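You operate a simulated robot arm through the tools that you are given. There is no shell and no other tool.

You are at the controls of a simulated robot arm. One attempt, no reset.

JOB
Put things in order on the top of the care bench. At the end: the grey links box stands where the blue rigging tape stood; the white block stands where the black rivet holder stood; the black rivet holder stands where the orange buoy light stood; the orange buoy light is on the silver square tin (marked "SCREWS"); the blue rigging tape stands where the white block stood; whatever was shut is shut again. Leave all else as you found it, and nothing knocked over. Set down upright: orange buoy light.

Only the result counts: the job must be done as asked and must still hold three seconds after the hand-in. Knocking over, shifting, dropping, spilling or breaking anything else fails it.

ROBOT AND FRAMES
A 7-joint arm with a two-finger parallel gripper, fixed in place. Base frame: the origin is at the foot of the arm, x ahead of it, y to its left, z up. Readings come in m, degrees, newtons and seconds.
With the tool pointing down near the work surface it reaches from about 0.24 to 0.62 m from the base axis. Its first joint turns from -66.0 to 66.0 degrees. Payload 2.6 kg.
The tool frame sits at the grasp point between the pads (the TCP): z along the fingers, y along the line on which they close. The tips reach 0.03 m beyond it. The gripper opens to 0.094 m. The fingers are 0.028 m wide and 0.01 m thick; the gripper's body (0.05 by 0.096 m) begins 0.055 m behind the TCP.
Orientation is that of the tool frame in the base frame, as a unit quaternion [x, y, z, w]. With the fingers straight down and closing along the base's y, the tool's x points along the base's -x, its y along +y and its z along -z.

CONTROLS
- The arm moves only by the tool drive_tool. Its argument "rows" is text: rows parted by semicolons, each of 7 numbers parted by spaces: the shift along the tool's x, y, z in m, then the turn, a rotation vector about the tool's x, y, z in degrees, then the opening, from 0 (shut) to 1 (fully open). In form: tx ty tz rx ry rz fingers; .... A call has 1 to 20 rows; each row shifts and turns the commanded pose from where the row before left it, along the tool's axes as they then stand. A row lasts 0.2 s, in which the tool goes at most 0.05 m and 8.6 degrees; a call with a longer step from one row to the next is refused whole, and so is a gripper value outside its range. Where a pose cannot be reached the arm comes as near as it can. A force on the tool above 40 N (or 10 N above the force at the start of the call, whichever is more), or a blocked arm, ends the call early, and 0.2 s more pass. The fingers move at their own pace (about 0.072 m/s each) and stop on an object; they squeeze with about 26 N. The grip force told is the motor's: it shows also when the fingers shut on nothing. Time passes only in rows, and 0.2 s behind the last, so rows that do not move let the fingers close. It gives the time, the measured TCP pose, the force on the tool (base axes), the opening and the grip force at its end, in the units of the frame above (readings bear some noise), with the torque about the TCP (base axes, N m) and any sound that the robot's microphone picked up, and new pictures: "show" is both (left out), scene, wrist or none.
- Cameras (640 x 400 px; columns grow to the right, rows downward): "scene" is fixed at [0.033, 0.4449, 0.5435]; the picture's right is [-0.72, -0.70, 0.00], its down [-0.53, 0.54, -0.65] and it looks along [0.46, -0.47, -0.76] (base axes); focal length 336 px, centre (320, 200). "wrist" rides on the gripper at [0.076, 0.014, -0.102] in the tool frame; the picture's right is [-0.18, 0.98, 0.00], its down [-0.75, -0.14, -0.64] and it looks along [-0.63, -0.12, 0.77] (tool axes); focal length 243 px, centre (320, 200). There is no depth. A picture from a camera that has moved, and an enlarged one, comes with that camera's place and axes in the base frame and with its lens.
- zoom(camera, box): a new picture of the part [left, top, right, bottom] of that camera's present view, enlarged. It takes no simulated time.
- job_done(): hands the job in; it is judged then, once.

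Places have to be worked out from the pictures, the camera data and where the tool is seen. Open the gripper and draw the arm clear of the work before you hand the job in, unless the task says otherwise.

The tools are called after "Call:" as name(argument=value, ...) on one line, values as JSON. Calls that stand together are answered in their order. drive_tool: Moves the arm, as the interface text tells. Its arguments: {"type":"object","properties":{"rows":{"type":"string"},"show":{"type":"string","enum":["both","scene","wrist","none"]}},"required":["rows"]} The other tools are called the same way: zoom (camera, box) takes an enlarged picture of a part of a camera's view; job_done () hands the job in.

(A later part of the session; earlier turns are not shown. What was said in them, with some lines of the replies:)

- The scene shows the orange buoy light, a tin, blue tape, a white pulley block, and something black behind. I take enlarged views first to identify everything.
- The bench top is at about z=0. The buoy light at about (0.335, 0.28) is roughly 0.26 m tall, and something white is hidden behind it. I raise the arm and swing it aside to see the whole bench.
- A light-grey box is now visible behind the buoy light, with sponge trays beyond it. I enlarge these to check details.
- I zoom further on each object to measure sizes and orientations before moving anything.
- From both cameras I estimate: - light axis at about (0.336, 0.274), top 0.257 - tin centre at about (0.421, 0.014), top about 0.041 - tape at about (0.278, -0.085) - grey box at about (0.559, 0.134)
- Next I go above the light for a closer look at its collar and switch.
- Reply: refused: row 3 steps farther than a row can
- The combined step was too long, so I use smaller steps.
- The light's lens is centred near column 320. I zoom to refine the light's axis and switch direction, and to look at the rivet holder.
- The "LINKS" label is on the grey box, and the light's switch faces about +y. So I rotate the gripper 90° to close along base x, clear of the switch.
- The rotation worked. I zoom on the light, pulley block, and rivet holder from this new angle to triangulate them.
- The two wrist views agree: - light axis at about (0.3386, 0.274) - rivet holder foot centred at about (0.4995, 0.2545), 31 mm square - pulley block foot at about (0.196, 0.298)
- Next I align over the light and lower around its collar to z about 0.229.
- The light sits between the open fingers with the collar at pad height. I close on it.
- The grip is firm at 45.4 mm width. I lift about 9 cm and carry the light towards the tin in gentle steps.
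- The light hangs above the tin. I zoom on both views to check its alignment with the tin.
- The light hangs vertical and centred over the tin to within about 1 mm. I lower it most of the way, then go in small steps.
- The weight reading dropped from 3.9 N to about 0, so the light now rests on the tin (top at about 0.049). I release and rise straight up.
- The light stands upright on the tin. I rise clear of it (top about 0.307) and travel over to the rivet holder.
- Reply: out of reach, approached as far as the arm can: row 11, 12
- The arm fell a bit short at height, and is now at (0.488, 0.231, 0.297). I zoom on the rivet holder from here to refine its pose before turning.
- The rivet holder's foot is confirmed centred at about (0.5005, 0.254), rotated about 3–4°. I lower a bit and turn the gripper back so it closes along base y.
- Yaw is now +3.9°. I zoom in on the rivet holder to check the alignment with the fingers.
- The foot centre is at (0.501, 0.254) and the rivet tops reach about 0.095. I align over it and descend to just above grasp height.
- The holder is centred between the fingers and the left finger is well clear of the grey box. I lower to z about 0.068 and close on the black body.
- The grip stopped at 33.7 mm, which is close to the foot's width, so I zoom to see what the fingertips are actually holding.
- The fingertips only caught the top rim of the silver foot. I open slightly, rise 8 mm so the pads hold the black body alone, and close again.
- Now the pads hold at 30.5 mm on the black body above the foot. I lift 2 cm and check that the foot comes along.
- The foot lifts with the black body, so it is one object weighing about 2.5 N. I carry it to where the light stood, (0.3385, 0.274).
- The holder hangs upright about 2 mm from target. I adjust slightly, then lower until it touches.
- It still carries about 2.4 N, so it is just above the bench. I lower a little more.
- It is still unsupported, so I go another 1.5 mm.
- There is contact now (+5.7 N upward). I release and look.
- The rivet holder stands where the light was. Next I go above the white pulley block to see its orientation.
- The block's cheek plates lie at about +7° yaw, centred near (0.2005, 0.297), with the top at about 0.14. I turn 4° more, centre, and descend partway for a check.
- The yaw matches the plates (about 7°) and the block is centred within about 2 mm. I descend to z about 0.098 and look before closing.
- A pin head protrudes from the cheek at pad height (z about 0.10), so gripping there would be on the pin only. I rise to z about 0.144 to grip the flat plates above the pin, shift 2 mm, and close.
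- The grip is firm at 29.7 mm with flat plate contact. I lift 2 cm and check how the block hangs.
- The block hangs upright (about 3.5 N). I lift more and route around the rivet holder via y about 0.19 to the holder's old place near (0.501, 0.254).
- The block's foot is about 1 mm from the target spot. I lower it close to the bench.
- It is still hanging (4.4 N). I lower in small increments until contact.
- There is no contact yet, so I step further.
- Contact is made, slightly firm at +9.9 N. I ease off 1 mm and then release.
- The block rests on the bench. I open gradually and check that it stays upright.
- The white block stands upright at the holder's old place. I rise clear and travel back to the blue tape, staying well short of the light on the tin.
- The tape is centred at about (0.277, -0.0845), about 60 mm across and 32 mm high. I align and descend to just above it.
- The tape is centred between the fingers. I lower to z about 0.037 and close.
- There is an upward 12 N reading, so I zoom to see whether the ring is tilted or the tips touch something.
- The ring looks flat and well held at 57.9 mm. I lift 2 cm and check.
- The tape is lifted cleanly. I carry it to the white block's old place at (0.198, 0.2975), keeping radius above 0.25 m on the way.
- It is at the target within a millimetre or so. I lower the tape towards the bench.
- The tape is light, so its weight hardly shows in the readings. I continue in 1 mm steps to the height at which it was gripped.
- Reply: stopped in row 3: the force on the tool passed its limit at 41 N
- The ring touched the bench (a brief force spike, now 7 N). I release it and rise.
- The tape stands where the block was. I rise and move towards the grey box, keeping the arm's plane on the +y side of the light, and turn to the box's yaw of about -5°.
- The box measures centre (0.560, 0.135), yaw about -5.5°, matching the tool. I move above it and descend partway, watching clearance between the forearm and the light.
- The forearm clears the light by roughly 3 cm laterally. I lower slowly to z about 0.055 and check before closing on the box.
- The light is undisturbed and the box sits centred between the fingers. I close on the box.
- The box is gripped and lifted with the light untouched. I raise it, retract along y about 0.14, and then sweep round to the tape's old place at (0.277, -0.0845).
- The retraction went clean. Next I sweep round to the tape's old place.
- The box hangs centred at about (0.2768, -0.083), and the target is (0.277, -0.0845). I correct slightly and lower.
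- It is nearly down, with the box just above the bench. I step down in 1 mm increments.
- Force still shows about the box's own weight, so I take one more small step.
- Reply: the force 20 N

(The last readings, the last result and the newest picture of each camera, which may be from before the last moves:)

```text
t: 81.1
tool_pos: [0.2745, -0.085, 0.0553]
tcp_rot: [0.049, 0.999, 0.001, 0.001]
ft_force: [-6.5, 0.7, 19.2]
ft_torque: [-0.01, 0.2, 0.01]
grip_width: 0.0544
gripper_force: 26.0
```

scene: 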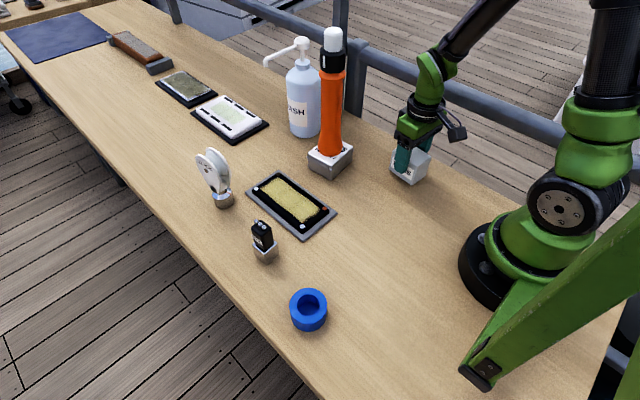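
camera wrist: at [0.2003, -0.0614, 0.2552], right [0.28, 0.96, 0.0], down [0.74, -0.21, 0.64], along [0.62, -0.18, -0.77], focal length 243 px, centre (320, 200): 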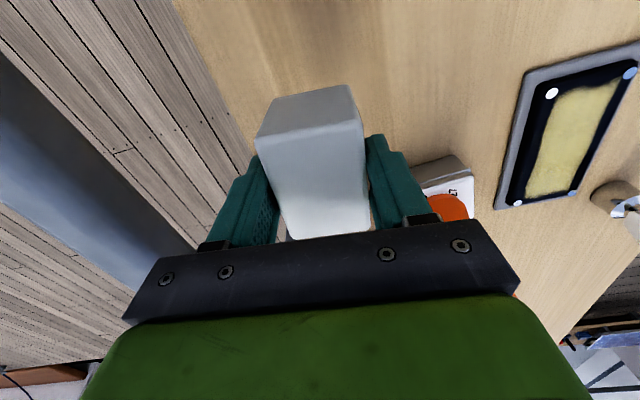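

Contact is made (19 N). I ease up 0.7 mm and release.

Call:
drive_tool(rows="0 0 -0.0007 0 0 0 0; 0 0 0 0 0 0 0.65; 0 0 0 0 0 0 0.75; 0 0 0 0 0 0 1; 0 0 0 0 0 0 1; 0 0 -0.01 0 0 0 1; 0 0 -0.03 0 0 0 1; 0 0 -0.04 0 0 0 1; 0 0 -0.04 0 0 0 1; 0 0 -0.04 0 0 0 1; 0 0 0 0 0 0 1")

Call:
zoom(camera="scene", box=[360, 100, 460, 200])

Call:
zoom(camera="wrist", box=[220, 40, 420, 240])

Call:
zoom(camera="scene", box=[180, 20, 370, 190])

Call:
zoom(camera="scene", box=[180, 130, 360, 340])

```text
t: 83.5
tool_pos: [0.2738, -0.0848, 0.2166]
tcp_rot: [0.048, 0.999, 0.001, 0.001]
ft_force: [0.0, -0.1, 1.2]
ft_torque: [-0.01, -0.01, -0.01]
grip_width: 0.094
gripper_force: 0.1
camera wrist: at [0.1982, -0.0637, 0.3184], right [0.28, 0.96, 0.0], down [0.74, -0.21, 0.64], along [0.62, -0.18, -0.77], focal length 243 px, centre (320, 200)
```

scene: 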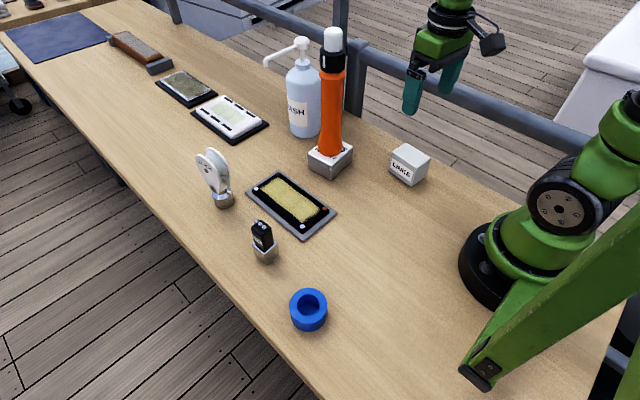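
wrist: 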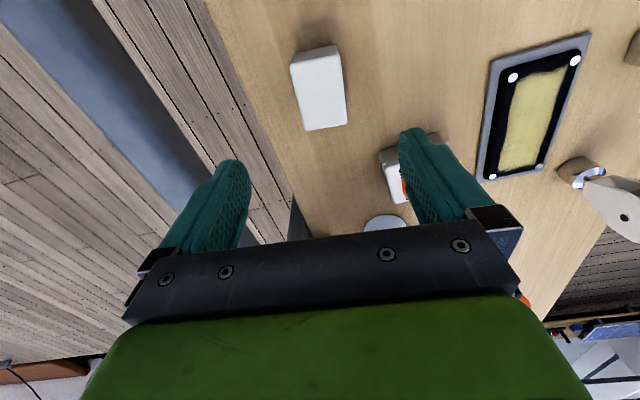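

```text
4.00 times, centred on (410, 150) of scene
camera zoom: at [0.033, 0.4449, 0.5435], right [-0.72, -0.7, 0.0], down [-0.53, 0.54, -0.65], along [0.46, -0.47, -0.76], focal length 1345 px, centre (-40, 400)
```

zoom: 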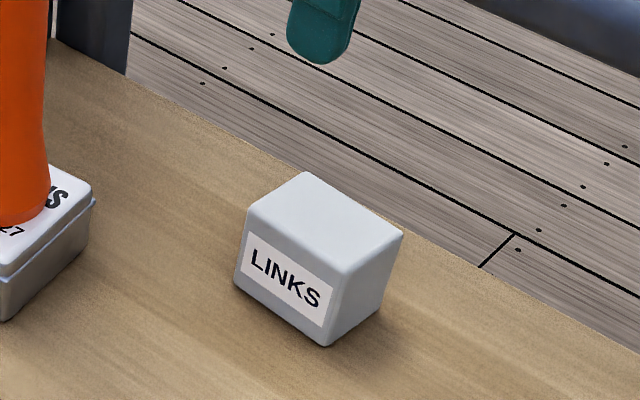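

```text
2.00 times, centred on (320, 140) of wrist
camera zoom: at [0.1982, -0.0637, 0.3184], right [0.28, 0.96, 0.0], down [0.74, -0.21, 0.64], along [0.62, -0.18, -0.77], focal length 485 px, centre (320, 320)
```

zoom: 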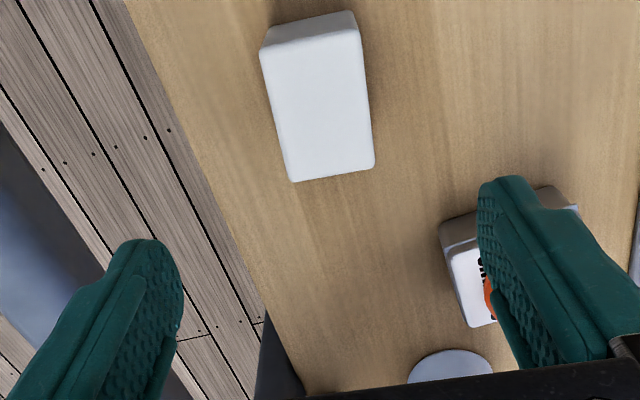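

```text
2.35 times, centred on (275, 105) of scene
camera zoom: at [0.033, 0.4449, 0.5435], right [-0.72, -0.7, 0.0], down [-0.53, 0.54, -0.65], along [0.46, -0.47, -0.76], focal length 791 px, centre (426, 424)
```

zoom: 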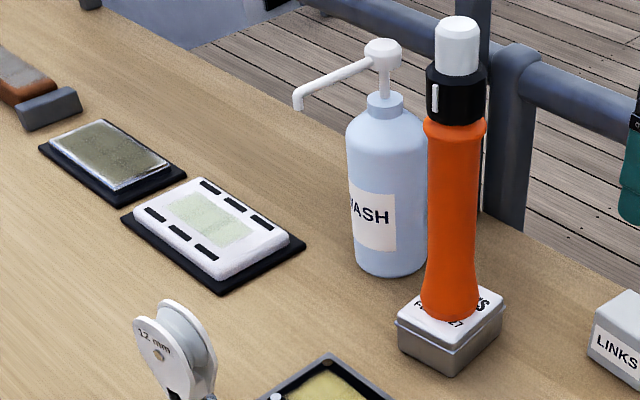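

```text
1.90 times, centred on (270, 235) of scene
camera zoom: at [0.033, 0.4449, 0.5435], right [-0.72, -0.7, 0.0], down [-0.53, 0.54, -0.65], along [0.46, -0.47, -0.76], focal length 641 px, centre (415, 133)
```

zoom: 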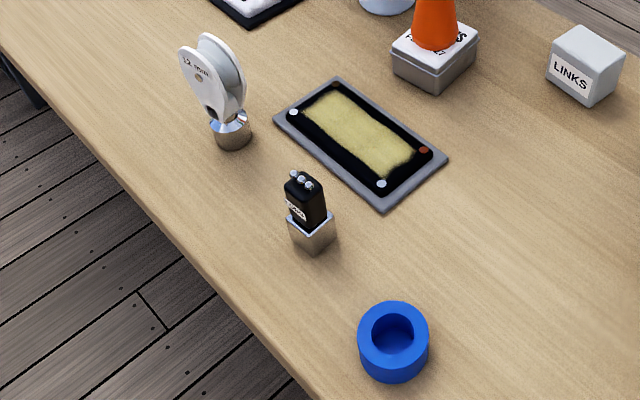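

All five items stand in place: the links box is at about (0.275, -0.086), the tape, holder and block are upright, and the light is on the shut tin. I raise the arm well clear before handing in.

Call:
drive_tool(rows="0 0 -0.04 0 0 0 1; 0 0 -0.04 0 0 0 1; 0 0 -0.04 0 0 0 1; 0 0 -0.03 0 0 0 1; 0 0 0 0 0 0 1; 0 0 0 0 0 0 1; 0 0 0 0 0 0 1; 0 0 0 0 0 0 1; 0 0 0 0 0 0 1")

Call:
zoom(camera="wrist", box=[240, 20, 640, 240])

```text
t: 85.5
tool_pos: [0.274, -0.0844, 0.3672]
tcp_rot: [0.049, 0.999, 0.001, 0.0]
ft_force: [-0.7, 0.4, -1.0]
ft_torque: [-0.02, -0.01, 0.01]
grip_width: 0.094
gripper_force: 0.1
camera wrist: at [0.1991, -0.0631, 0.4682], right [0.28, 0.96, 0.0], down [0.74, -0.21, 0.64], along [0.62, -0.18, -0.77], focal length 243 px, centre (320, 200)
```

scene: 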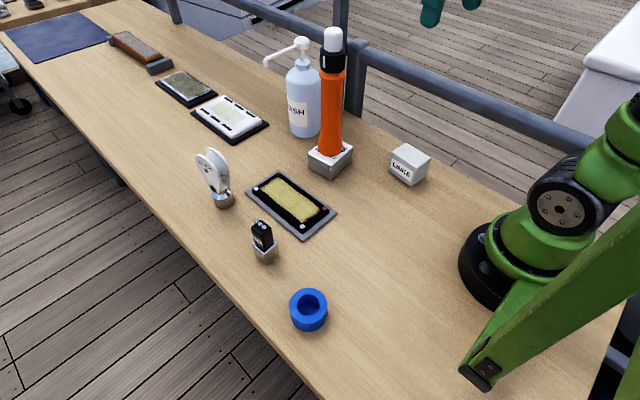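
wrist: 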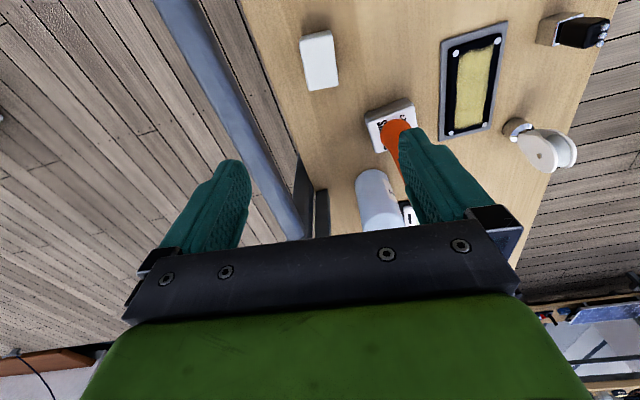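

```text
1.60 times, centred on (440, 130) of wrist
camera zoom: at [0.1991, -0.0631, 0.4682], right [0.28, 0.96, 0.0], down [0.74, -0.21, 0.64], along [0.62, -0.18, -0.77], focal length 388 px, centre (128, 312)
```

zoom: 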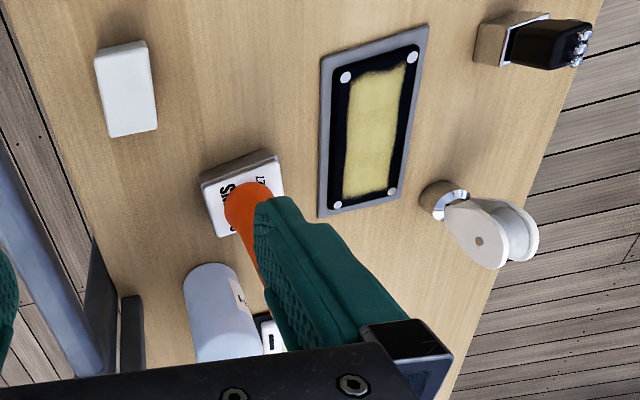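

The pictures show every object stable and upright, the gripper open and empty, and the arm raised clear. I hand the job in.

Call:
job_done()

```text
The job is handed in.
```

I moved all five items to their new places and handed the job in. I don't have the verdict yet.

| Item | Where it is now | Position, x, y (m) |
|---|---|---|
| Orange buoy light | Upright on the "SCREWS" tin | 0.421, 0.013 |
| Black rivet holder | Where the light stood | 0.339, 0.275 |
| White block | Where the rivet holder stood | 0.501, 0.255 |
| Blue rigging tape | Where the white block stood | 0.198, 0.298 |
| Grey links box | Where the tape stood | 0.275, -0.086 |

- **Accuracy:** I worked the positions out from the camera views. Each item should be within about 2–4 mm of its target.
- **White block and rivet holder:** I treated the silver foot on each as part of the item. The foot lifted with it both times.
- **Firm touchdown:** the tape met the bench with a short force spike of 41 N, just over the limit, and the arm stopped itself. The tape stayed flat and in place.
- **Everything else:** I never opened the tin, so its lid is still shut. The pump bottle and trays look undisturbed, and nothing was knocked over.

The gripper is open and the arm is raised clear of the bench.
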